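You operate a simulated robot arm through the tools that you are given. There is no shell and no other tool. Be economical: measure what you need, move in short steps, check, and stop when the job is done.

Carry out the task below with a simulated two-armed robot. There is one attempt and no reset: what you move stays moved.

## Task
Pick up the cream module with one hand, pass it to the other hand and put it on the second green shelf from the bottom. Take the orange resistor and leave it in the parts tray. Put the reset key on top of the white fuse. Put the leak brush on the top yellow shelf. Fetch the strainer brush and stand it on top of the blue battery. Do these in any order. Set down upright: cream module, strainer brush.

It is judged by the outcome, as a careful person would: the job done as asked, and still so three seconds after it is handed in. It fails if anything else is knocked over, pushed out of place, dropped, spilled or broken.

## Robot
Two 7-joint arms with two-finger parallel grippers on one trunk, on a base that drives. Base frame: it is fixed to the floor where the robot stands at the start and does not move with it; the origin is under the middle of the robot, x ahead of it, y to its left, z up; the surface under the hand at the start is at about z = 0.85. Readings come in m, degrees, newtons and seconds.
The left shoulder is at the start at [0.07, 0.133, 1.201], the right one opposite. With the tool pointing down near the work surface each hand reaches from about 0.1 to 0.64 m from the robot's upright axis, wherever it stands, measured 20 degrees to its own side. Places, roughly: blue battery [0.25, -0.75, 0.25]; cream module [0.5, -0.25, 1]; leak brush (3x3x17 cm) [0.5, -3.1, 0.8]; orange resistor [0.5, -0.25, 1]; parts tray (24x16x10 cm) [0.5, -3.2, 0.3]; reset key (4x2x7 cm) [0.5, -0.6, 0.9]; second green shelf [0.6, -2, 0.7]; strainer brush (4x4x8 cm) [0.5, -4.1, 0.7]; top yellow shelf [0.6, -3.2, 1.4]; white fuse [-1.25, -3, 1]. Payload 1.57 kg a hand.
The TCP of each hand is the grasp point between the finger pads, 0.03 m short of the fingertips. In the tool frame z runs along the fingers and y along their closing line. The gripper opens to 0.08 m. The fingers are 0.017 m wide and 0.012 m thick; the gripper's body (0.04 by 0.082 m) begins 0.08 m behind the TCP.
Orientation is that of the tool frame in the base frame, as [roll, pitch, yaw] about the fixed x, y, z axes, in that order (R = Rz(yaw) Ry(pitch) Rx(roll)). With the fingers straight down and closing along the base's y, the tool's x points along the base's -x, its y along +y and its z along -z.

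## Interface
- The arms move only by the tool servo_tool. It takes "left_deltas", "right_deltas" or both (then of equal length, played together; a hand with none holds still); each is a list of rows, each an object (a shift or turn left out is 0, a gripper value left out holds the last) with "xyz": the shift along the tool's x, y, z in units of 30 mm (1.0 is 30 mm), a list of three; "rotation": the turn, a rotation vector about the tool's x, y, z in units of 6 degrees (1.0 is 6 degrees), a list of three; "fingers": the gripper command, from -1 (shut) to 1 (fully open), values between in proportion. In form: [{"xyz": [dx, dy, dz], "rotation": [wx, wy, wz], "fingers": fingers}, ...]. A call has 1 to 12 rows; each row shifts and turns the commanded pose from where the row before left it, along the tool's axes as they then stand. A call with a number of a shift or a turn outside -1 to 1 is refused whole. Rows are played at 5 a second. More than 0.05 m and 8.6 degrees between two rows, or a gripper value outside its range, and nothing of the call is played. Where a pose cannot be reached the arm comes as near as it can. A force on the tool above 40 N (or 10 N above the force at the start of the call, whichever is more), or a blocked arm, ends the call early, and 0.2 s more pass. The fingers move at their own pace (about 0.153 m/s each) and stop on an object; they squeeze with about 20 N. The grip force told is the motor's: it shows also when the fingers shut on nothing. Time passes only in rows, and 0.2 s behind the last, so rows that do not move let the fingers close. It gives the time, the measured TCP pose, the force on the tool (base axes), the opening and the grip force at its end, in the units of the frame above (readings bear some noise), with the torque about the TCP (base axes, N m) and any sound that the robot's microphone picked up.
- Cameras (640 x 400 px; columns grow to the right, rows downward): "scene" is now at [0.1078, -0.0428, 1.4337]; the picture's right is [-0.50, -0.87, 0.00], its down [-0.63, 0.36, -0.69] and it looks along [0.60, -0.34, -0.73] (base axes); focal length 250 px, centre (320, 200). "left" rides on the left gripper at [0.072, 0.007, -0.122] in its tool frame; the picture's right is [-0.09, 1.00, 0.00], its down [-0.84, -0.08, -0.54] and it looks along [-0.54, -0.05, 0.84] (tool axes); focal length 238 px, centre (320, 200). "right" rides on the right gripper at [0.072, -0.007, -0.122] in its tool frame; the picture's right is [0.09, 1.00, 0.00], its down [-0.84, 0.08, -0.54] and it looks along [-0.54, 0.05, 0.84] (tool axes); focal length 238 px, centre (320, 200). There is no depth. A picture from a camera that has moved, and an enlarged one, comes with that camera's place and axes in the base frame and with its lens. The place of the scene camera against the robot may be out by one fixed shift of up to 0.025 m in any direction.
- camera(camera): a new picture of that camera. No time passes.
- lift_body(by): slides the trunk up (or, below 0, down) by that many m; the arms and the scene camera ride with it, the base frame stays. It gives what a move gives, with no picture.
- drive_base(legs): drives the robot by 1 to 6 legs, each [ahead, left, turn to the left] in m, m and degrees, along the robot's own axes; the way and the turn of a leg run together, so that a leg with both is an arc; at most 1.5 m and 180 degrees a leg. The arms and the cameras ride along, it lands a little off, and it stops where it bumps. It gives what a move gives.
- pan_tilt(pan, tilt): turns the head with the scene camera to pan (to the left, within 86 degrees either way) and tilt (down, from -29 to 69), counted from straight ahead of the robot. It gives what a move gives.
- close_up(camera, box): a new picture of the part [left, top, right, bottom] of that camera's present view, enlarged. No time passes.
- close_job(): hands the job in; it is judged then, once.

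Work in short steps. Places have to be worked out from the pictures, the camera data and where the tool is seen: move nearer, look again, correct. Check each grasp and each placing, and mend what went wrong. You have 175 turns and 140 pictures in all, those below and enlarged ones among them. Open the grippers and draw the arms clear of the work before you hand the job in, unless the task says otherwise; then end with one line.

The tools are called after "Emit:" as a command line: name --argument value ..., lists and objects as JSON in quotes. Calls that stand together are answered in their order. servo_tool: Moves the arms, as the interface text tells. Its arguments: {"type":"object","properties":{"left_deltas":{"type":"array","items":{"type":"object","properties":{"xyz":{"type":"array","items":{"type":"number"}},"rotation":{"type":"array","items":{"type":"number"}},"fingers":{"type":"number"}}}},"right_deltas":{"type":"array","items":{"type":"object","properties":{"xyz":{"type":"array","items":{"type":"number"}},"rotation":{"type":"array","items":{"type":"number"}},"fingers":{"type":"number"}}}}},"required":[]} The other tools are called the same way: lift_body (by) slides the trunk up or down; drive_base (legs) drives the base; pan_tilt (pan, tilt) turns the head that bears the scene camera; camera (camera) takes a picture; close_up (camera, box) takes an enlarged picture of a part of a camera's view; close_job () hands the job in.

At the start:

```text
time: 0.0
left_eef_pos: [0.39, -0.0122, 1.1182]
left_orientation: [180.0, 0.0, 179.9]
left_wrist_force: [0.1, -0.3, 0.6]
left_ft_torque: [0.0, -0.03, 0.04]
left_gripper_width: 0.0799
left_grasp_force: 0.1
right_eef_pos: [0.2691, -0.3635, 1.1317]
right_orientation: [179.9, -0.1, 180.0]
right_wrist_force: [0.0, 0.0, 0.3]
right_ft_torque: [-0.01, 0.0, -0.04]
right_gripper_width: 0.0801
right_grasp_force: 0.0
trunk travel left (down, up): [-0.775, 0.165]
robot x, y, heading: [0.0007, 0.0013, -0.2]
head pan, tilt: [-29.8, 46.6]
```

scene: 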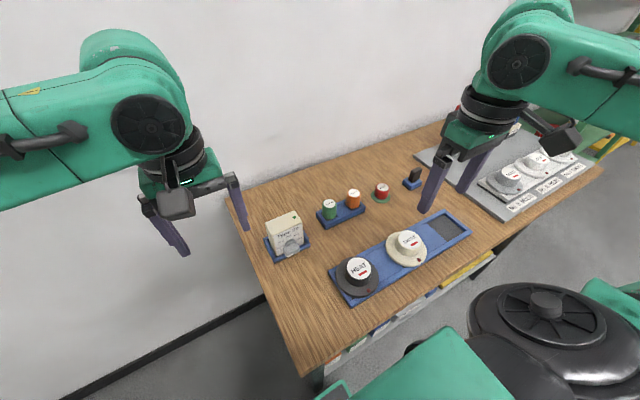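
right: 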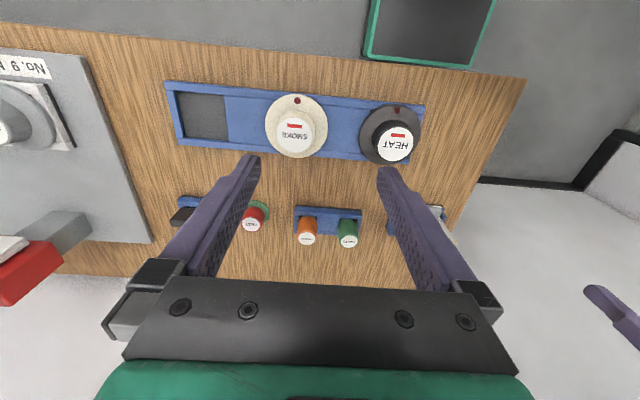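
left: 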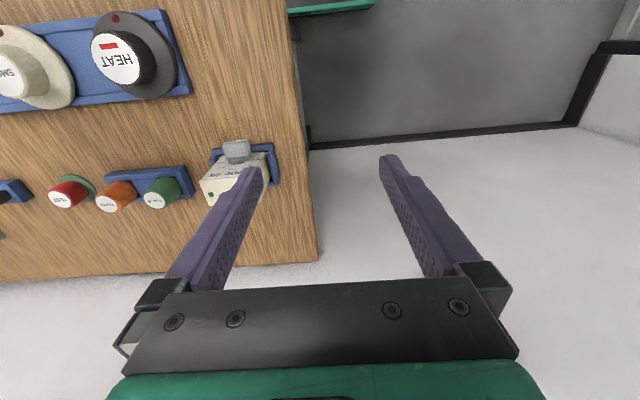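

I take enlarged views of the bench to identify the objects.

Emit:
close_up --camera "scene" --box '[230, 150, 480, 306]'

Emit:
close_up --camera "scene" --box '[400, 80, 640, 230]'

Emit:
close_up --camera "right" --box '[140, 60, 460, 260]'

```text
2.56 times, centred on (355, 228) of scene
camera zoom: at [0.1078, -0.0428, 1.4337], right [-0.5, -0.87, 0.0], down [-0.63, 0.36, -0.69], along [0.6, -0.34, -0.73], focal length 639 px, centre (230, 128)
```

zoom: 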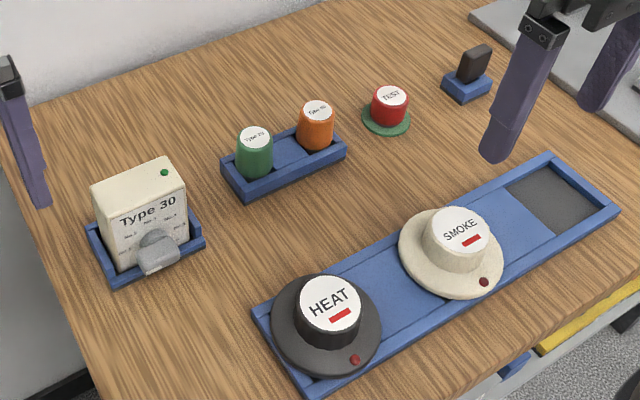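

```text
2.67 times, centred on (520, 155) of scene
camera zoom: at [0.1078, -0.0428, 1.4337], right [-0.5, -0.87, 0.0], down [-0.63, 0.36, -0.69], along [0.6, -0.34, -0.73], focal length 665 px, centre (-213, 320)
```

zoom: 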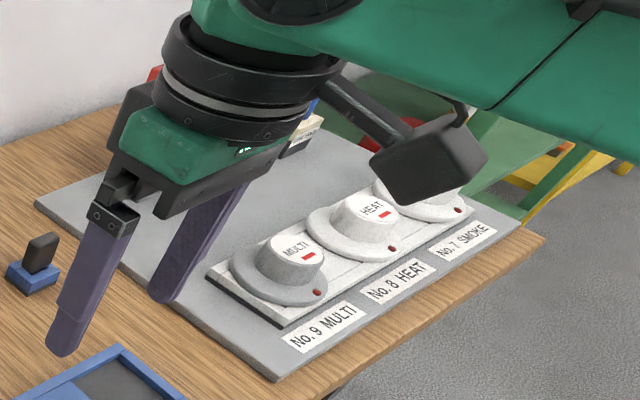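

```text
2.00 times, centred on (300, 160) of right
camera zoom: at [0.1976, -0.3705, 1.2545], right [-0.09, 1.0, 0.0], down [0.84, 0.08, 0.54], along [0.54, 0.05, -0.84], focal length 477 px, centre (360, 280)
```

zoom: 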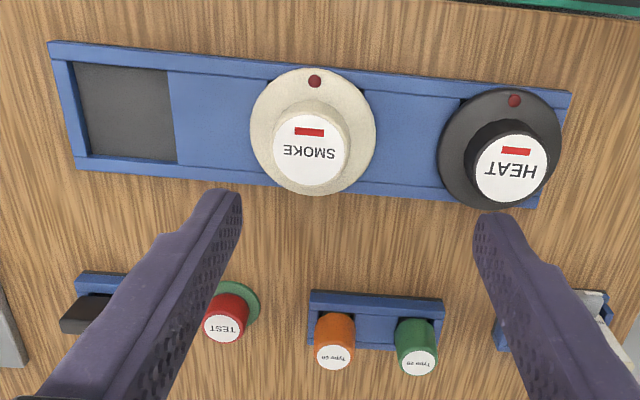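

The cream "Type 30" box near (0.49,-0.15) fits the cream module, the orange cylinder is the resistor, and the black upright piece in the blue block is the reset key. I survey the rest to the right.

Emit:
pan_tilt --pan -75 --tilt 20

Emit:
camera --camera "scene"

Emit:
close_up --camera "left" --box '[0, 80, 320, 280]'

```text
time: 1.1
left_eef_pos: [0.389, -0.0116, 1.1179]
left_orientation: [180.0, 0.1, -180.0]
left_wrist_force: [0.2, -0.6, -0.4]
left_ft_torque: [-0.01, 0.0, 0.01]
left_gripper_width: 0.0797
left_grasp_force: 0.1
right_eef_pos: [0.2697, -0.363, 1.1327]
right_orientation: [179.9, -0.1, 180.0]
right_wrist_force: [0.6, 0.3, -0.6]
right_ft_torque: [-0.04, 0.03, 0.01]
right_gripper_width: 0.08
right_grasp_force: 0.0
trunk travel left (down, up): [-0.775, 0.165]
robot x, y, heading: [0.0007, -0.0012, -0.0]
head pan, tilt: [-75.0, 20.0]
```

```text
133 pictures are left
camera scene: at [0.0626, -0.093, 1.4747], right [-0.97, -0.26, 0.0], down [-0.09, 0.33, -0.94], along [0.24, -0.91, -0.34], focal length 250 px, centre (320, 200)
```

scene: 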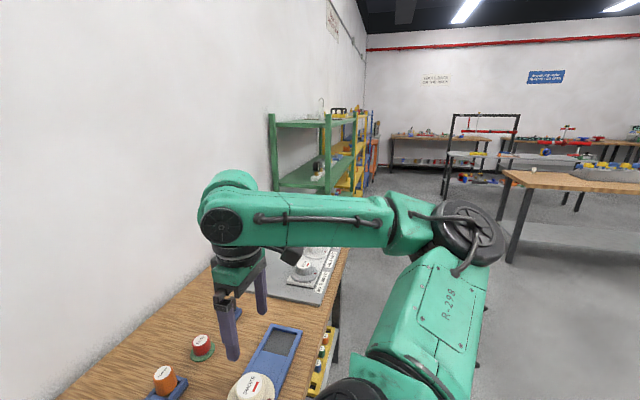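

```text
2.00 times, centred on (160, 180) of left
camera zoom: at [0.3182, -0.0051, 1.2397], right [0.09, 1.0, 0.0], down [0.84, -0.08, 0.54], along [0.54, -0.05, -0.84], focal length 477 px, centre (640, 240)
```

zoom: 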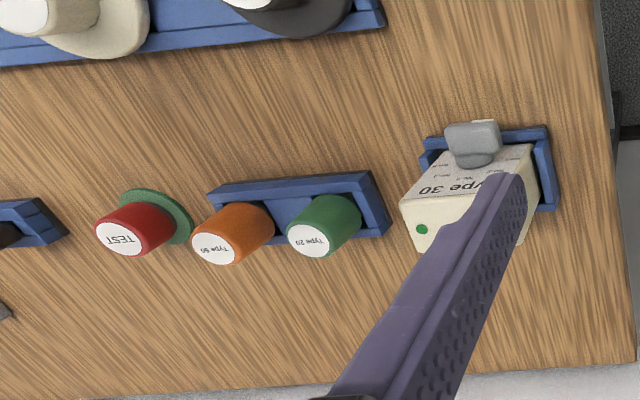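

Next I back off and drive along to the green shelves to survey them before picking anything up.

Emit:
drive_base --legs '[[-0.4, 0, 0], [0, -1.0, 0], [0, -0.9, 0]]'

Emit:
pan_tilt --pan 0 --tilt 30

Emit:
camera --camera "scene"

Emit:
pan_tilt --pan -55 --tilt 30

Emit:
camera --camera "scene"

```text
time: 12.5
left_eef_pos: [-0.036, -1.8645, 1.1172]
left_orientation: [180.0, 0.0, 178.7]
left_wrist_force: [-0.5, -0.9, 0.2]
left_ft_torque: [-0.02, 0.02, 0.0]
left_gripper_width: 0.0801
left_grasp_force: 0.1
right_eef_pos: [-0.1652, -2.2136, 1.1333]
right_orientation: [-180.0, 0.1, 178.7]
right_wrist_force: [0.7, -0.5, 0.3]
right_ft_torque: [0.0, 0.04, -0.01]
right_gripper_width: 0.0801
right_grasp_force: 0.1
trunk travel left (down, up): [-0.775, 0.165]
robot x, y, heading: [-0.4295, -1.845, -1.5]
head pan, tilt: [-75.0, 20.0]
```

```text
time: 14.0
left_eef_pos: [-0.0356, -1.8655, 1.1171]
left_orientation: [179.9, 0.0, 178.8]
left_wrist_force: [-0.4, -0.1, -0.4]
left_ft_torque: [0.05, -0.02, 0.04]
left_gripper_width: 0.0798
left_grasp_force: 0.1
right_eef_pos: [-0.1643, -2.2141, 1.1327]
right_orientation: [179.9, 0.0, 178.7]
right_wrist_force: [0.3, 0.1, -0.2]
right_ft_torque: [0.05, -0.02, -0.01]
right_gripper_width: 0.08
right_grasp_force: 0.0
trunk travel left (down, up): [-0.775, 0.165]
robot x, y, heading: [-0.4255, -1.8442, -1.1]
head pan, tilt: [0.0, 30.0]
```

```text
131 pictures are left
camera scene: at [-0.2962, -1.8517, 1.4587], right [-0.02, -1.0, 0.0], down [-0.5, 0.01, -0.87], along [0.87, -0.02, -0.5], focal length 250 px, centre (320, 200)
```

scene: 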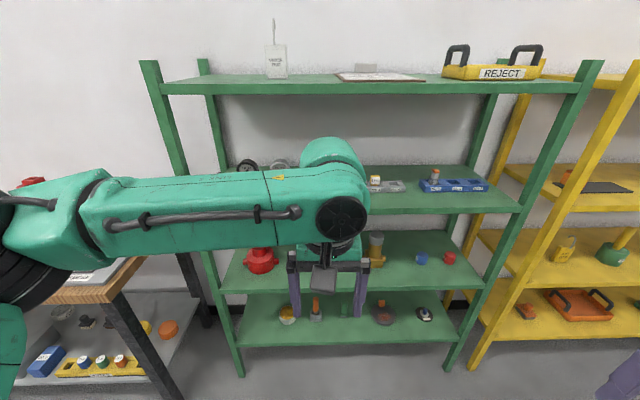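

```text
time: 15.2
left_eef_pos: [-0.0362, -1.8652, 1.1175]
left_orientation: [179.9, 0.0, 178.6]
left_wrist_force: [-1.0, -0.8, -0.6]
left_ft_torque: [-0.02, -0.01, -0.01]
left_gripper_width: 0.0802
left_grasp_force: 0.1
right_eef_pos: [-0.1645, -2.2148, 1.1341]
right_orientation: [-179.9, -0.1, 178.6]
right_wrist_force: [-0.9, -0.2, -0.4]
right_ft_torque: [0.03, 0.03, 0.03]
right_gripper_width: 0.0799
right_grasp_force: 0.1
trunk travel left (down, up): [-0.775, 0.165]
robot x, y, heading: [-0.4233, -1.8428, -1.3]
head pan, tilt: [-55.0, 30.0]
```

```text
130 pictures are left
camera scene: at [-0.3364, -1.9247, 1.4587], right [-0.83, -0.56, 0.0], down [-0.28, 0.42, -0.87], along [0.48, -0.72, -0.5], focal length 250 px, centre (320, 200)
```

scene: 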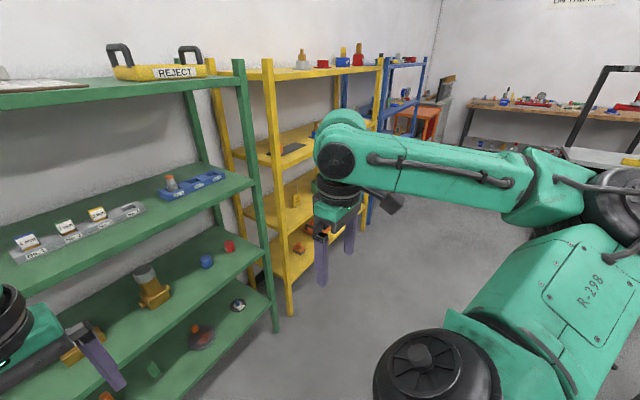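

The green unit has levels at about z 0.31, 0.66, 1.02 and 1.37, front edge x≈0.39. I continue to the yellow shelves.

Emit:
drive_base --legs '[[0, -1.3, 0]]'

Emit:
pan_tilt --pan 0 --tilt 25

Emit:
camera --camera "scene"

Emit:
pan_tilt --pan -55 --tilt 25

Emit:
camera --camera "scene"

```text
time: 21.6
left_eef_pos: [-0.0697, -3.1446, 1.1175]
left_orientation: [-179.9, 0.1, 178.3]
left_wrist_force: [-0.3, 0.2, 0.6]
left_ft_torque: [0.0, 0.0, 0.02]
left_gripper_width: 0.0798
left_grasp_force: 0.0
right_eef_pos: [-0.2002, -3.4917, 1.1318]
right_orientation: [180.0, 0.0, 178.2]
right_wrist_force: [-0.1, 0.7, -0.3]
right_ft_torque: [0.03, -0.01, 0.0]
right_gripper_width: 0.0802
right_grasp_force: 0.1
trunk travel left (down, up): [-0.775, 0.165]
robot x, y, heading: [-0.4568, -3.1211, -1.7]
head pan, tilt: [-55.0, 30.0]
```

```text
time: 22.9
left_eef_pos: [-0.0699, -3.1442, 1.1175]
left_orientation: [180.0, 0.1, 178.2]
left_wrist_force: [0.4, 0.6, 0.5]
left_ft_torque: [0.03, -0.01, -0.03]
left_gripper_width: 0.08
left_grasp_force: 0.2
right_eef_pos: [-0.2006, -3.4924, 1.1319]
right_orientation: [-179.9, 0.1, 178.3]
right_wrist_force: [-0.2, -0.4, 0.3]
right_ft_torque: [0.0, -0.02, 0.0]
right_gripper_width: 0.0799
right_grasp_force: 0.0
trunk travel left (down, up): [-0.775, 0.165]
robot x, y, heading: [-0.4596, -3.1245, -1.6]
head pan, tilt: [0.0, 25.0]
```

```text
129 pictures are left
camera scene: at [-0.3282, -3.1288, 1.4666], right [-0.03, -1.0, 0.0], down [-0.42, 0.01, -0.91], along [0.91, -0.03, -0.42], focal length 250 px, centre (320, 200)
```

scene: 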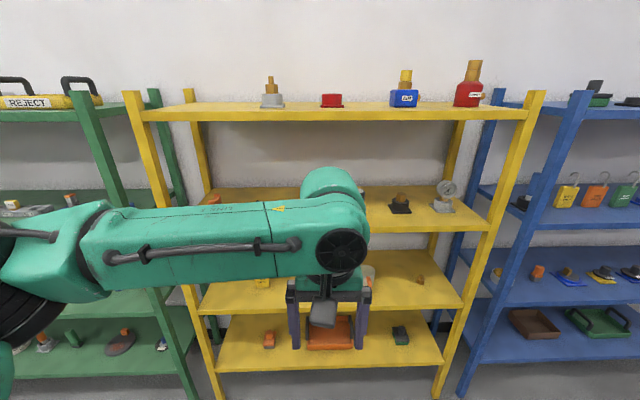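

```text
time: 24.1
left_eef_pos: [-0.0696, -3.1435, 1.118]
left_orientation: [179.9, 0.0, 178.2]
left_wrist_force: [-0.1, 0.2, 1.0]
left_ft_torque: [0.0, -0.01, 0.0]
left_gripper_width: 0.0798
left_grasp_force: 0.1
right_eef_pos: [-0.2008, -3.4922, 1.1318]
right_orientation: [179.9, 0.0, 178.3]
right_wrist_force: [0.4, 0.1, -0.7]
right_ft_torque: [0.01, 0.02, 0.02]
right_gripper_width: 0.08
right_grasp_force: 0.0
trunk travel left (down, up): [-0.775, 0.165]
robot x, y, heading: [-0.4584, -3.1252, -1.8]
head pan, tilt: [-55.0, 25.0]
```

```text
128 pictures are left
camera scene: at [-0.3696, -3.2029, 1.4666], right [-0.84, -0.55, 0.0], down [-0.23, 0.35, -0.91], along [0.5, -0.76, -0.42], focal length 250 px, centre (320, 200)
```

scene: 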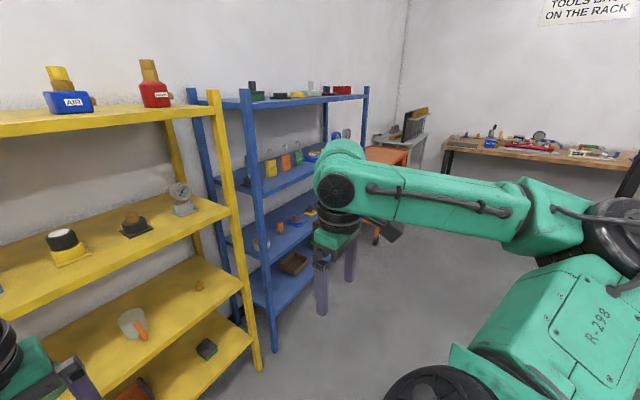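

The left arm hides the middle; I lower the trunk to view the lower yellow levels.

Emit:
lift_body --by -0.45

Emit:
pan_tilt --pan 5 --tilt 15

Emit:
camera --camera "scene"

Emit:
pan_tilt --pan -40 --tilt 15

Emit:
camera --camera "scene"

```text
refused: -0.45 is not a number from -0.4 to 0.4
```

```text
time: 25.4
left_eef_pos: [-0.0703, -3.1439, 1.1172]
left_orientation: [179.9, -0.1, 178.3]
left_wrist_force: [-1.4, -0.7, -0.4]
left_ft_torque: [0.02, -0.03, 0.02]
left_gripper_width: 0.0801
left_grasp_force: 0.0
right_eef_pos: [-0.2008, -3.4922, 1.1328]
right_orientation: [-180.0, 0.0, 178.3]
right_wrist_force: [0.3, 0.3, 0.4]
right_ft_torque: [-0.02, 0.03, 0.01]
right_gripper_width: 0.0804
right_grasp_force: 0.0
trunk travel left (down, up): [-0.775, 0.165]
robot x, y, heading: [-0.4579, -3.1219, -1.7]
head pan, tilt: [5.0, 15.0]
```

```text
127 pictures are left
camera scene: at [-0.327, -3.1207, 1.4829], right [0.06, -1.0, 0.0], down [-0.26, -0.01, -0.97], along [0.96, 0.05, -0.26], focal length 250 px, centre (320, 200)
```

scene: 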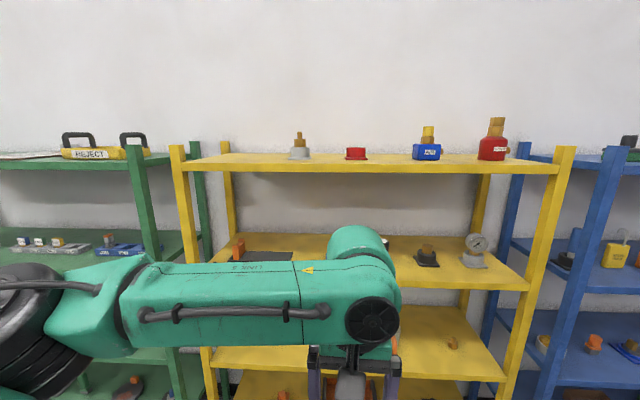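

```text
time: 26.5
left_eef_pos: [-0.0695, -3.1445, 1.1187]
left_orientation: [-180.0, -0.1, 178.3]
left_wrist_force: [0.2, 0.0, 0.0]
left_ft_torque: [0.03, -0.02, 0.0]
left_gripper_width: 0.0801
left_grasp_force: 0.0
right_eef_pos: [-0.2013, -3.492, 1.1315]
right_orientation: [-179.9, 0.0, 178.3]
right_wrist_force: [1.2, -0.5, -0.2]
right_ft_torque: [-0.04, 0.01, 0.02]
right_gripper_width: 0.0799
right_grasp_force: 0.0
trunk travel left (down, up): [-0.775, 0.165]
robot x, y, heading: [-0.4581, -3.1231, -1.7]
head pan, tilt: [-40.0, 15.0]
```

```text
126 pictures are left
camera scene: at [-0.3504, -3.188, 1.4829], right [-0.66, -0.75, 0.0], down [-0.19, 0.17, -0.97], along [0.72, -0.64, -0.26], focal length 250 px, centre (320, 200)
```

scene: 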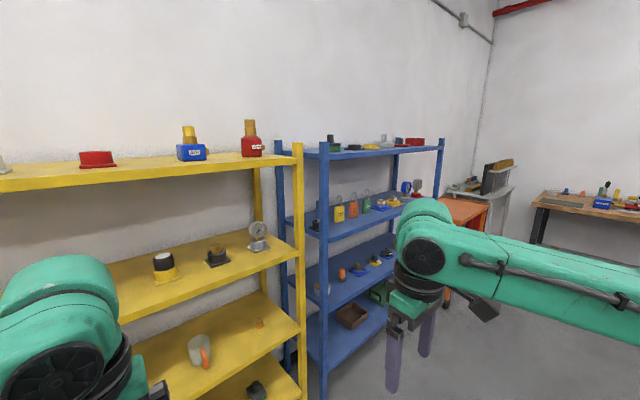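

I lower within the limit and look again.

Emit:
lift_body --by -0.4

Emit:
camera --camera "scene"

Emit:
camera --camera "left"

Emit:
camera --camera "right"

```text
time: 30.4
left_eef_pos: [-0.0696, -3.1449, 0.7171]
left_orientation: [-179.9, 0.0, 178.4]
left_wrist_force: [-0.5, -0.1, -0.3]
left_ft_torque: [-0.02, -0.04, -0.01]
left_gripper_width: 0.0801
left_grasp_force: 0.0
right_eef_pos: [-0.2001, -3.4936, 0.7331]
right_orientation: [179.9, 0.0, 178.3]
right_wrist_force: [0.4, 0.1, -0.2]
right_ft_torque: [0.0, -0.02, -0.02]
right_gripper_width: 0.0798
right_grasp_force: 0.0
trunk travel left (down, up): [-0.375, 0.565]
robot x, y, heading: [-0.4579, -3.1204, -1.7]
head pan, tilt: [-40.0, 15.0]
```

```text
125 pictures are left
camera scene: at [-0.3506, -3.188, 1.0829], right [-0.67, -0.75, 0.0], down [-0.19, 0.17, -0.97], along [0.72, -0.64, -0.26], focal length 250 px, centre (320, 200)
```

scene: 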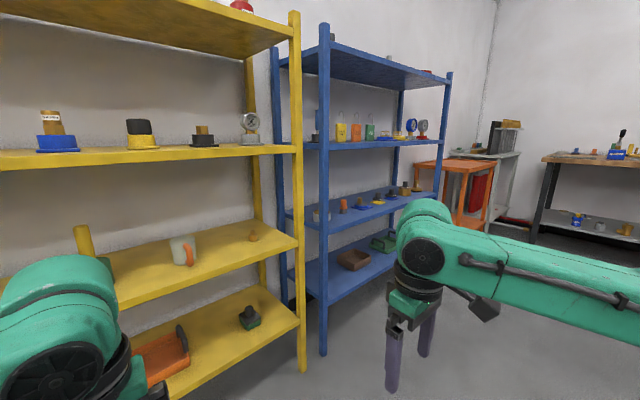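

```text
124 pictures are left
camera left: at [-0.1408, -3.1359, 0.8397], right [0.12, 0.99, 0.0], down [0.83, -0.1, 0.54], along [0.54, -0.07, -0.84], focal length 238 px, centre (320, 200)
```

left: 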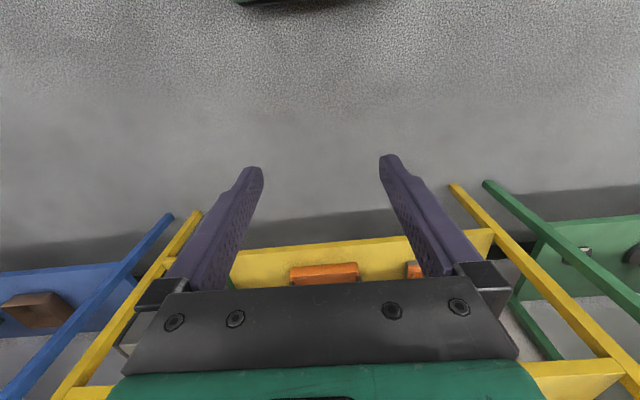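

```text
123 pictures are left
camera right: at [-0.2722, -3.4974, 0.8546], right [-0.06, 1.0, 0.0], down [0.84, 0.05, 0.54], along [0.54, 0.03, -0.84], focal length 238 px, centre (320, 200)
```

right: 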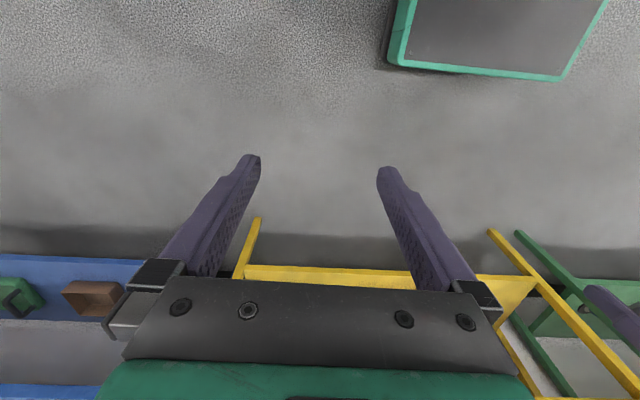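

The leak brush seems to be the brown-yellow stick near (0.5,-3.13,0.8). I shift left to see the second yellow level without the arm in the way.

Emit:
drive_base --legs '[[0, 0.5, 0]]'

Emit:
camera --camera "scene"

```text
time: 33.4
left_eef_pos: [-0.0525, -2.6307, 0.7181]
left_orientation: [-180.0, 0.0, 178.2]
left_wrist_force: [-0.1, 0.2, 0.5]
left_ft_torque: [-0.03, 0.01, 0.04]
left_gripper_width: 0.0798
left_grasp_force: 0.0
right_eef_pos: [-0.1855, -2.9801, 0.7329]
right_orientation: [180.0, 0.1, 178.3]
right_wrist_force: [-0.3, 0.3, -0.8]
right_ft_torque: [-0.01, -0.03, -0.02]
right_gripper_width: 0.0798
right_grasp_force: 0.1
trunk travel left (down, up): [-0.375, 0.565]
robot x, y, heading: [-0.4425, -2.6119, -1.5]
head pan, tilt: [-40.0, 15.0]
```

```text
122 pictures are left
camera scene: at [-0.3352, -2.6753, 1.0829], right [-0.67, -0.75, 0.0], down [-0.19, 0.17, -0.97], along [0.72, -0.64, -0.26], focal length 250 px, centre (320, 200)
```

scene: 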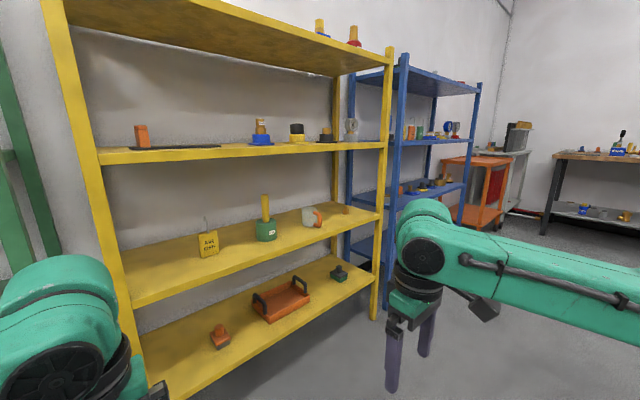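

Emit:
close_up --camera "scene" --box '[170, 160, 370, 285]'

Emit:
close_up --camera "scene" --box '[120, 260, 370, 400]'

```text
3.20 times, centred on (270, 222) of scene
camera zoom: at [-0.3352, -2.6753, 1.0829], right [-0.67, -0.75, 0.0], down [-0.19, 0.17, -0.97], along [0.72, -0.64, -0.26], focal length 798 px, centre (480, 128)
```

zoom: 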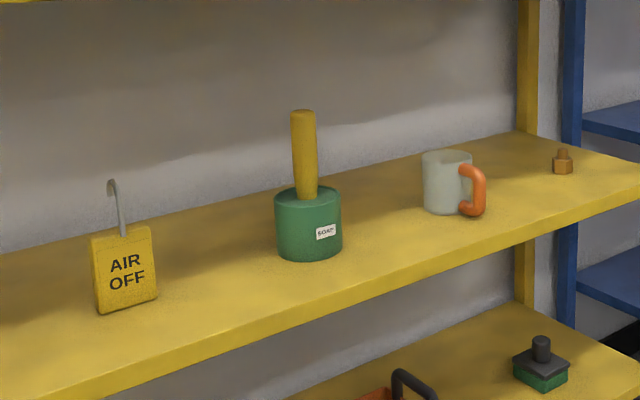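

```text
2.56 times, centred on (245, 330) of scene
camera zoom: at [-0.3352, -2.6753, 1.0829], right [-0.67, -0.75, 0.0], down [-0.19, 0.17, -0.97], along [0.72, -0.64, -0.26], focal length 639 px, centre (512, -133)
```

zoom: 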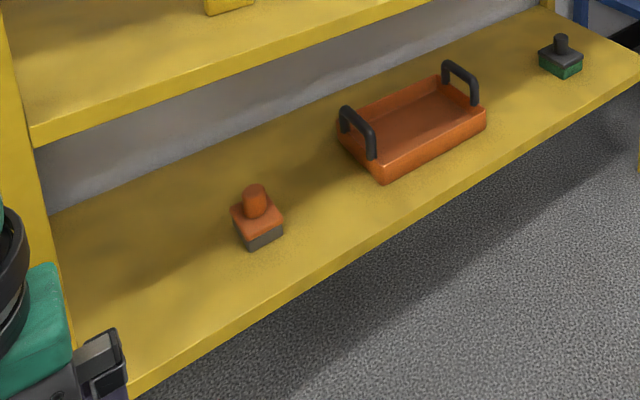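

The leak brush stands in the green soap pot at about (0.506,-3.13), handle exposed z≈0.75–0.85; the orange handled tray is the parts tray. I pitch the right hand forward to horizontal, here in free space, to grasp the handle from the front.

Emit:
servo_tool --right_deltas '[{"xyz": [-0.56, 0, 0.03], "rotation": [0, -1, 0]}, {"xyz": [-0.553, 0, 0.088], "rotation": [0, -1, 0]}, {"xyz": [-0.541, 0, 0.145], "rotation": [0, -1, 0]}, {"xyz": [-0.523, 0, 0.2], "rotation": [0, -1, 0]}, {"xyz": [-0.5, 0, 0.254], "rotation": [0, -1, 0]}, {"xyz": [-0.47, 0, 0.305], "rotation": [0, -1, 0]}, {"xyz": [-0.435, 0, 0.352], "rotation": [0, -1, 0]}, {"xyz": [-0.396, 0, 0.396], "rotation": [0, -1, 0]}, {"xyz": [-0.352, 0, 0.435], "rotation": [0, -1, 0]}, {"xyz": [-0.305, 0, 0.47], "rotation": [0, -1, 0]}, {"xyz": [-0.254, 0, 0.5], "rotation": [0, -1, 0]}, {"xyz": [-0.2, 0, 0.523], "rotation": [0, -1, 0]}]'

Emit:
servo_tool --right_deltas '[{"xyz": [0, 0, 0.4], "rotation": [0, -1, 0]}, {"xyz": [0, 0, 0.4], "rotation": [0, -1, 0]}, {"xyz": [0, 0, 0.4], "rotation": [0, -1, 0]}]'

Emit:
camera --camera "right"

```text
time: 36.0
left_eef_pos: [-0.0547, -2.6331, 0.7179]
left_orientation: [180.0, 0.1, 178.2]
left_wrist_force: [0.4, 0.4, 0.8]
left_ft_torque: [0.0, -0.01, -0.01]
left_gripper_width: 0.0799
left_grasp_force: 0.1
right_eef_pos: [0.0268, -3.003, 0.7317]
right_orientation: [179.5, 72.0, 177.8]
right_wrist_force: [0.0, 0.0, 0.2]
right_ft_torque: [0.02, -0.02, 0.01]
right_gripper_width: 0.0799
right_grasp_force: 0.0
right hand out of reach, approached as far as the arm can: row 6, 7, 8, 9
trunk travel left (down, up): [-0.375, 0.565]
robot x, y, heading: [-0.4419, -2.6079, -1.8]
head pan, tilt: [-40.0, 15.0]
```

```text
time: 36.8
left_eef_pos: [-0.0538, -2.6327, 0.7172]
left_orientation: [179.9, 0.0, 178.3]
left_wrist_force: [-0.1, 0.2, -0.3]
left_ft_torque: [-0.02, 0.01, -0.03]
left_gripper_width: 0.0799
left_grasp_force: 0.0
right_eef_pos: [0.0597, -3.0041, 0.7227]
right_orientation: [146.8, 90.0, 145.1]
right_wrist_force: [0.2, -0.4, -0.1]
right_ft_torque: [0.02, -0.01, -0.02]
right_gripper_width: 0.0798
right_grasp_force: 0.1
trunk travel left (down, up): [-0.375, 0.565]
robot x, y, heading: [-0.4445, -2.6079, -1.8]
head pan, tilt: [-40.0, 15.0]
```

```text
119 pictures are left
camera right: at [-0.0617, -3.0078, 0.6506], right [0.03, 1.0, -0.09], down [-0.54, 0.09, 0.84], along [0.84, 0.02, 0.54], focal length 238 px, centre (320, 200)
```

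right: 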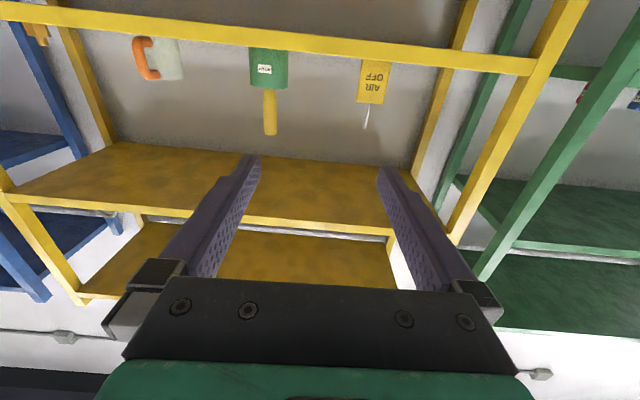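

The brush handle top is at roughly (0.506,-3.132,0.84). I raise by 0.075 and drive nearer to look again.

Emit:
lift_body --by 0.077

Emit:
drive_base --legs '[[0.24, -0.118, 1.8]]'

Emit:
camera --camera "right"

Emit:
camera --camera "scene"

```text
time: 37.9
left_eef_pos: [-0.0543, -2.6322, 0.7946]
left_orientation: [179.9, 0.0, 178.3]
left_wrist_force: [-0.1, 0.3, -0.1]
left_ft_torque: [0.01, -0.03, 0.03]
left_gripper_width: 0.0803
left_grasp_force: 0.0
right_eef_pos: [0.0595, -3.0043, 0.7993]
right_orientation: [-42.9, 90.0, -44.6]
right_wrist_force: [-0.5, -0.7, -0.7]
right_ft_torque: [0.05, -0.04, -0.01]
right_gripper_width: 0.0802
right_grasp_force: 0.0
trunk travel left (down, up): [-0.452, 0.488]
robot x, y, heading: [-0.4426, -2.6097, -1.6]
head pan, tilt: [-40.0, 15.0]
```

```text
time: 39.8
left_eef_pos: [0.1815, -2.7377, 0.794]
left_orientation: [180.0, -0.1, -179.5]
left_wrist_force: [0.3, -0.6, -0.5]
left_ft_torque: [0.03, 0.0, 0.05]
left_gripper_width: 0.0798
left_grasp_force: 0.0
right_eef_pos: [0.3107, -3.1044, 0.8002]
right_orientation: [142.2, 90.0, 142.7]
right_wrist_force: [0.7, -0.2, 0.3]
right_ft_torque: [0.0, -0.01, -0.02]
right_gripper_width: 0.0798
right_grasp_force: 0.0
trunk travel left (down, up): [-0.452, 0.488]
robot x, y, heading: [-0.2077, -2.7294, 0.3]
head pan, tilt: [-40.0, 15.0]
```

```text
118 pictures are left
camera right: at [0.1892, -3.1133, 0.728], right [-0.01, 1.0, -0.09], down [-0.54, 0.07, 0.84], along [0.84, 0.06, 0.54], focal length 238 px, centre (320, 200)
```

right: 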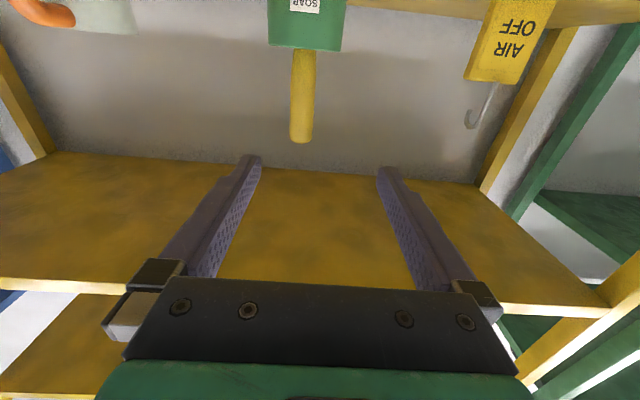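

```text
117 pictures are left
camera scene: at [-0.0965, -2.7919, 1.1598], right [-0.64, -0.77, 0.0], down [-0.2, 0.17, -0.97], along [0.74, -0.61, -0.26], focal length 250 px, centre (320, 200)
```

scene: 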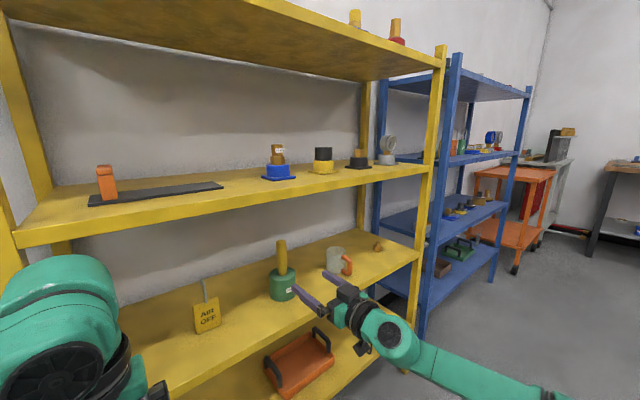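

Two views put the handle at (0.50,-3.125), top z 0.835. I try closing the remaining distance with the arm.

Emit:
servo_tool --right_deltas '[{"xyz": [0, -0.35, 0.6]}, {"xyz": [0, -0.35, 0.8]}, {"xyz": [0, 0, 0.9]}, {"xyz": [0, 0, 0.9]}, {"xyz": [0, 0, 0.9]}, {"xyz": [0, 0, 0.9]}]'

Emit:
camera --camera "right"

```text
time: 41.2
left_eef_pos: [0.1827, -2.7375, 0.7946]
left_orientation: [180.0, 0.0, -179.5]
left_wrist_force: [0.3, 0.0, -0.5]
left_ft_torque: [0.0, -0.02, 0.01]
left_gripper_width: 0.0802
left_grasp_force: 0.1
right_eef_pos: [0.4628, -3.0993, 0.8071]
right_orientation: [-98.0, 88.8, -96.3]
right_wrist_force: [-0.1, 0.0, -0.4]
right_ft_torque: [-0.02, -0.04, -0.06]
right_gripper_width: 0.0803
right_grasp_force: 0.1
right hand out of reach, approached as far as the arm can: row 5, 6
trunk travel left (down, up): [-0.452, 0.488]
robot x, y, heading: [-0.2063, -2.7317, 0.3]
head pan, tilt: [-40.0, 15.0]
```

```text
116 pictures are left
camera right: at [0.3411, -3.1115, 0.7359], right [-0.03, 0.99, -0.11], down [-0.54, 0.08, 0.84], along [0.84, 0.09, 0.54], focal length 238 px, centre (320, 200)
```

right: 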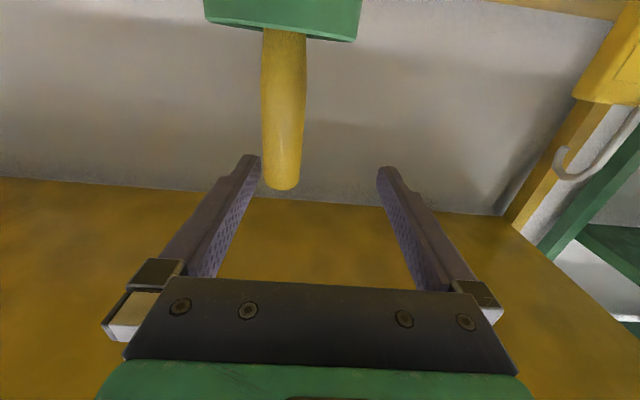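

The arm is at its reach limit and about 2.6 cm left of the handle; I shift the base right, then forward a little.

Emit:
drive_base --legs '[[0, -0.028, 0], [0.03, 0, 0]]'

Emit:
camera --camera "right"

```text
time: 42.5
left_eef_pos: [0.2114, -2.7653, 0.7927]
left_orientation: [179.9, -0.1, -179.4]
left_wrist_force: [0.5, -0.7, 0.2]
left_ft_torque: [-0.03, 0.03, 0.02]
left_gripper_width: 0.0801
left_grasp_force: 0.1
right_eef_pos: [0.4929, -3.1285, 0.8095]
right_orientation: [-79.6, 89.0, -77.9]
right_wrist_force: [0.3, 0.1, -0.4]
right_ft_torque: [-0.01, 0.0, 0.03]
right_gripper_width: 0.08
right_grasp_force: 0.0
trunk travel left (down, up): [-0.452, 0.488]
robot x, y, heading: [-0.1793, -2.7581, 0.5]
head pan, tilt: [-40.0, 15.0]
```

```text
115 pictures are left
camera right: at [0.3718, -3.1399, 0.738], right [-0.03, 0.99, -0.11], down [-0.55, 0.08, 0.83], along [0.84, 0.08, 0.54], focal length 238 px, centre (320, 200)
```

right: 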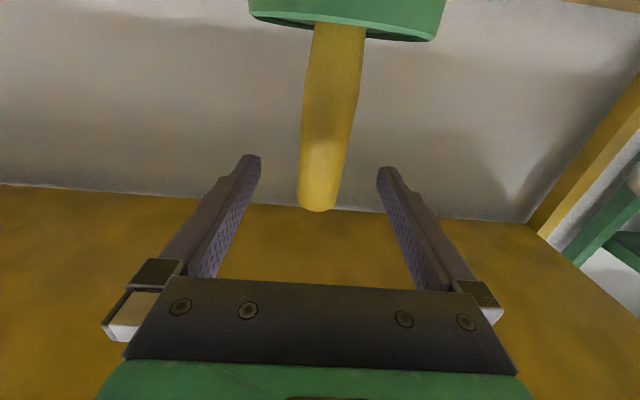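

The handle is centred between the fingers; I close.

Emit:
servo_tool --right_deltas '[{"fingers": -1}, {"fingers": -1}, {"fingers": -1}, {"fingers": -1}]'

Emit:
camera --camera "right"

```text
time: 43.5
left_eef_pos: [0.211, -2.7642, 0.794]
left_orientation: [-179.9, -0.1, -179.4]
left_wrist_force: [-0.2, -0.3, 0.9]
left_ft_torque: [0.0, 0.01, 0.01]
left_gripper_width: 0.08
left_grasp_force: 0.1
right_eef_pos: [0.4905, -3.1272, 0.8106]
right_orientation: [-76.6, 88.9, -75.0]
right_wrist_force: [-0.6, 0.8, 0.3]
right_ft_torque: [0.02, 0.06, 0.02]
right_gripper_width: 0.0277
right_grasp_force: 20.6
trunk travel left (down, up): [-0.452, 0.488]
robot x, y, heading: [-0.1792, -2.7569, 0.7]
head pan, tilt: [-40.0, 15.0]
```

```text
114 pictures are left
camera right: at [0.3711, -3.1397, 0.7386], right [-0.03, 0.99, -0.11], down [-0.55, 0.08, 0.83], along [0.84, 0.08, 0.54], focal length 238 px, centre (320, 200)
```

right: 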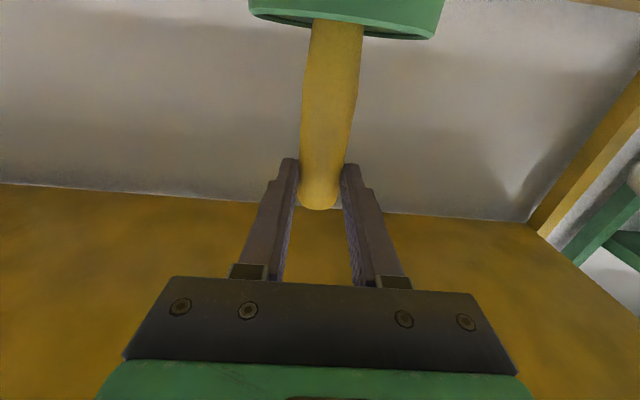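

Gripped with 2.8 cm opening. I lift 0.1 m straight up with the trunk and check.

Emit:
lift_body --by 0.1

Emit:
camera --camera "right"

Emit:
camera --camera "scene"

```text
time: 44.8
left_eef_pos: [0.2118, -2.765, 0.8945]
left_orientation: [-180.0, -0.1, -179.4]
left_wrist_force: [0.5, 0.5, 0.5]
left_ft_torque: [-0.03, 0.04, 0.01]
left_gripper_width: 0.0801
left_grasp_force: 0.0
right_eef_pos: [0.4921, -3.1288, 0.9109]
right_orientation: [-78.0, 88.9, -76.4]
right_wrist_force: [-0.7, 0.6, -0.6]
right_ft_torque: [-0.01, 0.02, -0.02]
right_gripper_width: 0.0279
right_grasp_force: 19.8
trunk travel left (down, up): [-0.552, 0.388]
robot x, y, heading: [-0.1768, -2.7586, 0.7]
head pan, tilt: [-40.0, 15.0]
```

```text
113 pictures are left
camera right: at [0.3715, -3.14, 0.8382], right [-0.03, 0.99, -0.11], down [-0.55, 0.08, 0.83], along [0.84, 0.08, 0.54], focal length 238 px, centre (320, 200)
```

right: 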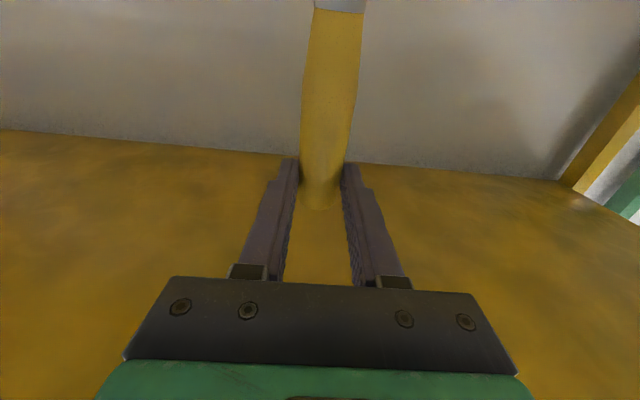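

```text
112 pictures are left
camera scene: at [-0.0668, -2.8201, 1.2598], right [-0.64, -0.77, 0.0], down [-0.2, 0.16, -0.97], along [0.75, -0.61, -0.26], focal length 250 px, centre (320, 200)
```

scene: 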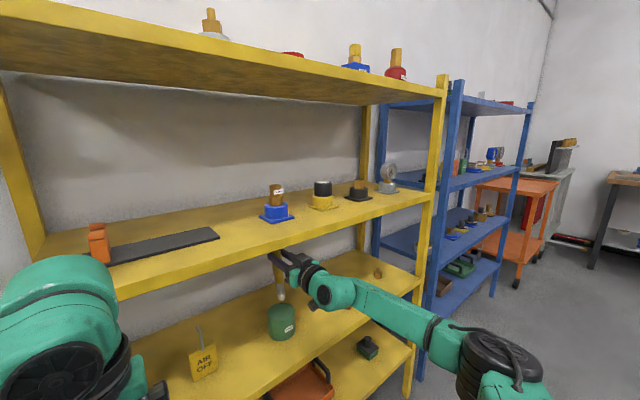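

Is the brush tip clear of the pot? I take a closer look.

Emit:
close_up --camera "scene" --box '[220, 230, 340, 350]'

```text
3.33 times, centred on (280, 290) of scene
camera zoom: at [-0.0668, -2.8201, 1.2598], right [-0.64, -0.77, 0.0], down [-0.2, 0.16, -0.97], along [0.75, -0.61, -0.26], focal length 832 px, centre (453, -100)
```

zoom: 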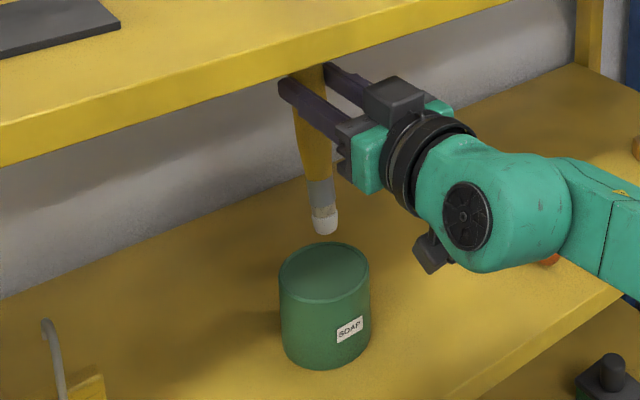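

The brush is clear of the pot. I back straight out, go left so the hand faces the free part of the top shelf (y≈-2.8), and raise the trunk.

Emit:
drive_base --legs '[[-0.38, 0, 0], [0, 0.33, 0]]'

Emit:
lift_body --by 0.385

Emit:
pan_tilt --pan -15 --tilt 15

Emit:
camera --camera "scene"

```text
time: 48.9
left_eef_pos: [-0.1497, -2.4446, 0.8943]
left_orientation: [180.0, 0.0, -179.5]
left_wrist_force: [-0.5, -0.7, -0.4]
left_ft_torque: [0.02, 0.02, -0.01]
left_gripper_width: 0.08
left_grasp_force: 0.0
right_eef_pos: [0.1288, -2.8087, 0.9107]
right_orientation: [-77.5, 88.9, -76.1]
right_wrist_force: [0.4, 0.2, -0.6]
right_ft_torque: [0.03, 0.02, -0.02]
right_gripper_width: 0.028
right_grasp_force: 20.3
trunk travel left (down, up): [-0.552, 0.388]
robot x, y, heading: [-0.5385, -2.4375, 0.6]
head pan, tilt: [-40.0, 15.0]
```

```text
time: 52.6
left_eef_pos: [-0.1506, -2.4451, 1.2793]
left_orientation: [-180.0, 0.0, -179.6]
left_wrist_force: [0.3, -0.6, -0.3]
left_ft_torque: [-0.02, -0.05, 0.0]
left_gripper_width: 0.0803
left_grasp_force: 0.0
right_eef_pos: [0.1295, -2.807, 1.2952]
right_orientation: [-77.4, 88.9, -75.8]
right_wrist_force: [0.2, -0.1, -0.3]
right_ft_torque: [0.0, 0.01, -0.01]
right_gripper_width: 0.0275
right_grasp_force: 19.4
trunk travel left (down, up): [-0.937, 0.003]
robot x, y, heading: [-0.5411, -2.4336, 0.4]
head pan, tilt: [-40.0, 15.0]
```

```text
time: 53.5
left_eef_pos: [-0.1508, -2.4455, 1.2792]
left_orientation: [-179.9, 0.0, -179.5]
left_wrist_force: [0.1, -1.1, 0.3]
left_ft_torque: [-0.02, -0.01, 0.01]
left_gripper_width: 0.08
left_grasp_force: 0.2
right_eef_pos: [0.1288, -2.8068, 1.2969]
right_orientation: [-77.2, 88.9, -75.7]
right_wrist_force: [0.6, -0.8, 0.1]
right_ft_torque: [-0.01, 0.0, 0.0]
right_gripper_width: 0.0279
right_grasp_force: 20.1
trunk travel left (down, up): [-0.937, 0.003]
robot x, y, heading: [-0.5385, -2.4331, 0.5]
head pan, tilt: [-15.0, 15.0]
```

```text
110 pictures are left
camera scene: at [-0.4115, -2.4629, 1.6448], right [-0.25, -0.97, 0.0], down [-0.25, 0.07, -0.97], along [0.93, -0.24, -0.26], focal length 250 px, centre (320, 200)
```

scene: 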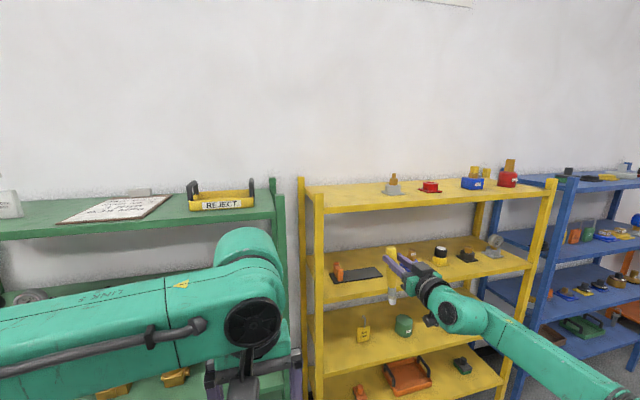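

The path is clear. I turn the hand from forward to pointing down while drawing back and rising, so the brush ends lying along x.

Emit:
servo_tool --right_deltas '[{"xyz": [-0.476, 0, -0.475], "rotation": [0, 1, 0]}, {"xyz": [-0.424, 0, -0.523], "rotation": [0, 1, 0]}, {"xyz": [-0.366, 0, -0.565], "rotation": [0, 1, 0]}, {"xyz": [-0.306, 0, -0.599], "rotation": [0, 1, 0]}, {"xyz": [-0.242, 0, -0.628], "rotation": [0, 1, 0]}, {"xyz": [-0.175, 0, -0.65], "rotation": [0, 1, 0]}, {"xyz": [-0.106, 0, -0.665], "rotation": [0, 1, 0]}, {"xyz": [-0.036, 0, -0.672], "rotation": [0, 1, 0]}, {"xyz": [0.035, 0, -0.672], "rotation": [0, 1, 0]}, {"xyz": [0.105, 0, -0.665], "rotation": [0, 1, 0]}, {"xyz": [0.174, 0, -0.65], "rotation": [0, 1, 0]}, {"xyz": [0.241, 0, -0.628], "rotation": [0, 1, 0]}]'

Emit:
servo_tool --right_deltas '[{"xyz": [0, 0, -0.5], "rotation": [0, 1, 0]}, {"xyz": [0, 0, -0.3], "rotation": [0, 1, 0]}, {"xyz": [0, 0, -0.3], "rotation": [0, 1, 0]}]'

Emit:
camera --camera "scene"

Emit:
camera --camera "right"

```text
time: 56.0
left_eef_pos: [-0.15, -2.4434, 1.2792]
left_orientation: [179.9, 0.0, -179.5]
left_wrist_force: [-0.1, 0.3, 0.3]
left_ft_torque: [-0.01, 0.0, 0.0]
left_gripper_width: 0.0802
left_grasp_force: 0.0
right_eef_pos: [-0.047, -2.7972, 1.459]
right_orientation: [-178.3, 22.4, -176.2]
right_wrist_force: [-0.4, -0.3, -0.4]
right_ft_torque: [0.04, -0.02, -0.01]
right_gripper_width: 0.0278
right_grasp_force: 19.7
right hand out of reach, approached as far as the arm can: row 1
trunk travel left (down, up): [-0.937, 0.003]
robot x, y, heading: [-0.5387, -2.4393, 0.6]
head pan, tilt: [-15.0, 15.0]
```

```text
time: 56.9
left_eef_pos: [-0.1508, -2.4413, 1.2785]
left_orientation: [-179.9, -0.1, -179.6]
left_wrist_force: [0.7, 0.4, -0.3]
left_ft_torque: [-0.04, 0.01, 0.01]
left_gripper_width: 0.0798
left_grasp_force: 0.1
right_eef_pos: [-0.0556, -2.7967, 1.4925]
right_orientation: [-178.2, 4.5, -176.6]
right_wrist_force: [0.1, 0.2, -0.4]
right_ft_torque: [0.0, -0.02, 0.01]
right_gripper_width: 0.0278
right_grasp_force: 19.6
trunk travel left (down, up): [-0.937, 0.003]
robot x, y, heading: [-0.5402, -2.4395, 0.3]
head pan, tilt: [-15.0, 15.0]
```

```text
109 pictures are left
camera scene: at [-0.4099, -2.4597, 1.6447], right [-0.25, -0.97, 0.0], down [-0.25, 0.06, -0.97], along [0.93, -0.24, -0.26], focal length 250 px, centre (320, 200)
```

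scene: 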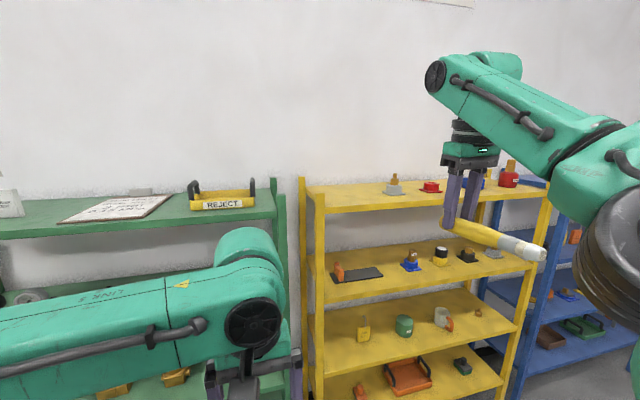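

```text
108 pictures are left
camera right: at [-0.1369, -2.8047, 1.6074], right [-0.15, 0.99, -0.04], down [0.78, 0.14, 0.61], along [0.6, 0.06, -0.8], focal length 238 px, centre (320, 200)
```

right: 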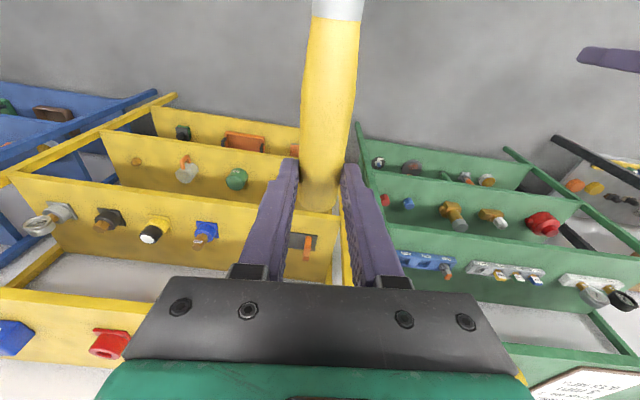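

The brush now lies roughly horizontal, bristles toward the robot. Before approaching I draw the left hand back and outward so it clears the green unit, and level the right hand.

Emit:
servo_tool --left_deltas '[{"xyz": [0.63, 1, 0]}, {"xyz": [0.63, 1, 0]}, {"xyz": [0.63, 1, 0]}, {"xyz": [0.63, 1, 0]}, {"xyz": [0.63, 1, 0]}, {"xyz": [0.63, 1, 0]}, {"xyz": [0.63, 1, 0]}, {"xyz": [0.63, 1, 0]}]' --right_deltas '[{"rotation": [0, 0.75, 0]}, {"rotation": [0, 0, 0.57]}, {"rotation": [0, 0, 0]}, {"xyz": [-0.8, 0, 0]}, {"xyz": [-0.8, 0, 0]}, {"xyz": [-0.8, 0, 0]}, {"xyz": [0, 0, 0]}, {"xyz": [0, 0, 0]}]'

Emit:
camera --camera "scene"

```text
time: 58.6
left_eef_pos: [-0.2438, -2.3041, 1.2772]
left_orientation: [-180.0, -0.1, -179.5]
left_wrist_force: [-0.1, 0.0, -0.6]
left_ft_torque: [0.0, -0.02, -0.02]
left_gripper_width: 0.0798
left_grasp_force: 0.0
left hand out of reach, approached as far as the arm can: row 5, 6, 7, 8
right_eef_pos: [-0.058, -2.7992, 1.4912]
right_orientation: [-178.8, 4.7, 179.9]
right_wrist_force: [0.2, -0.2, -0.1]
right_ft_torque: [0.01, -0.04, 0.0]
right_gripper_width: 0.0277
right_grasp_force: 19.4
right hand out of reach, approached as far as the arm can: row 1, 4, 5, 6
trunk travel left (down, up): [-0.937, 0.003]
robot x, y, heading: [-0.5384, -2.4363, 0.4]
head pan, tilt: [-15.0, 15.0]
```

```text
107 pictures are left
camera scene: at [-0.4124, -2.4619, 1.645], right [-0.25, -0.97, 0.0], down [-0.25, 0.06, -0.97], along [0.94, -0.24, -0.26], focal length 250 px, centre (320, 200)
```

scene: 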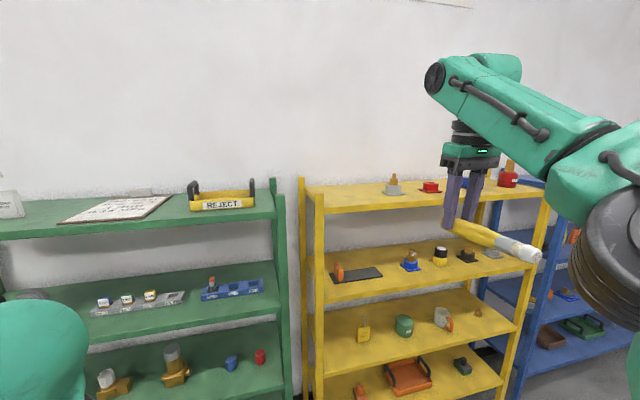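

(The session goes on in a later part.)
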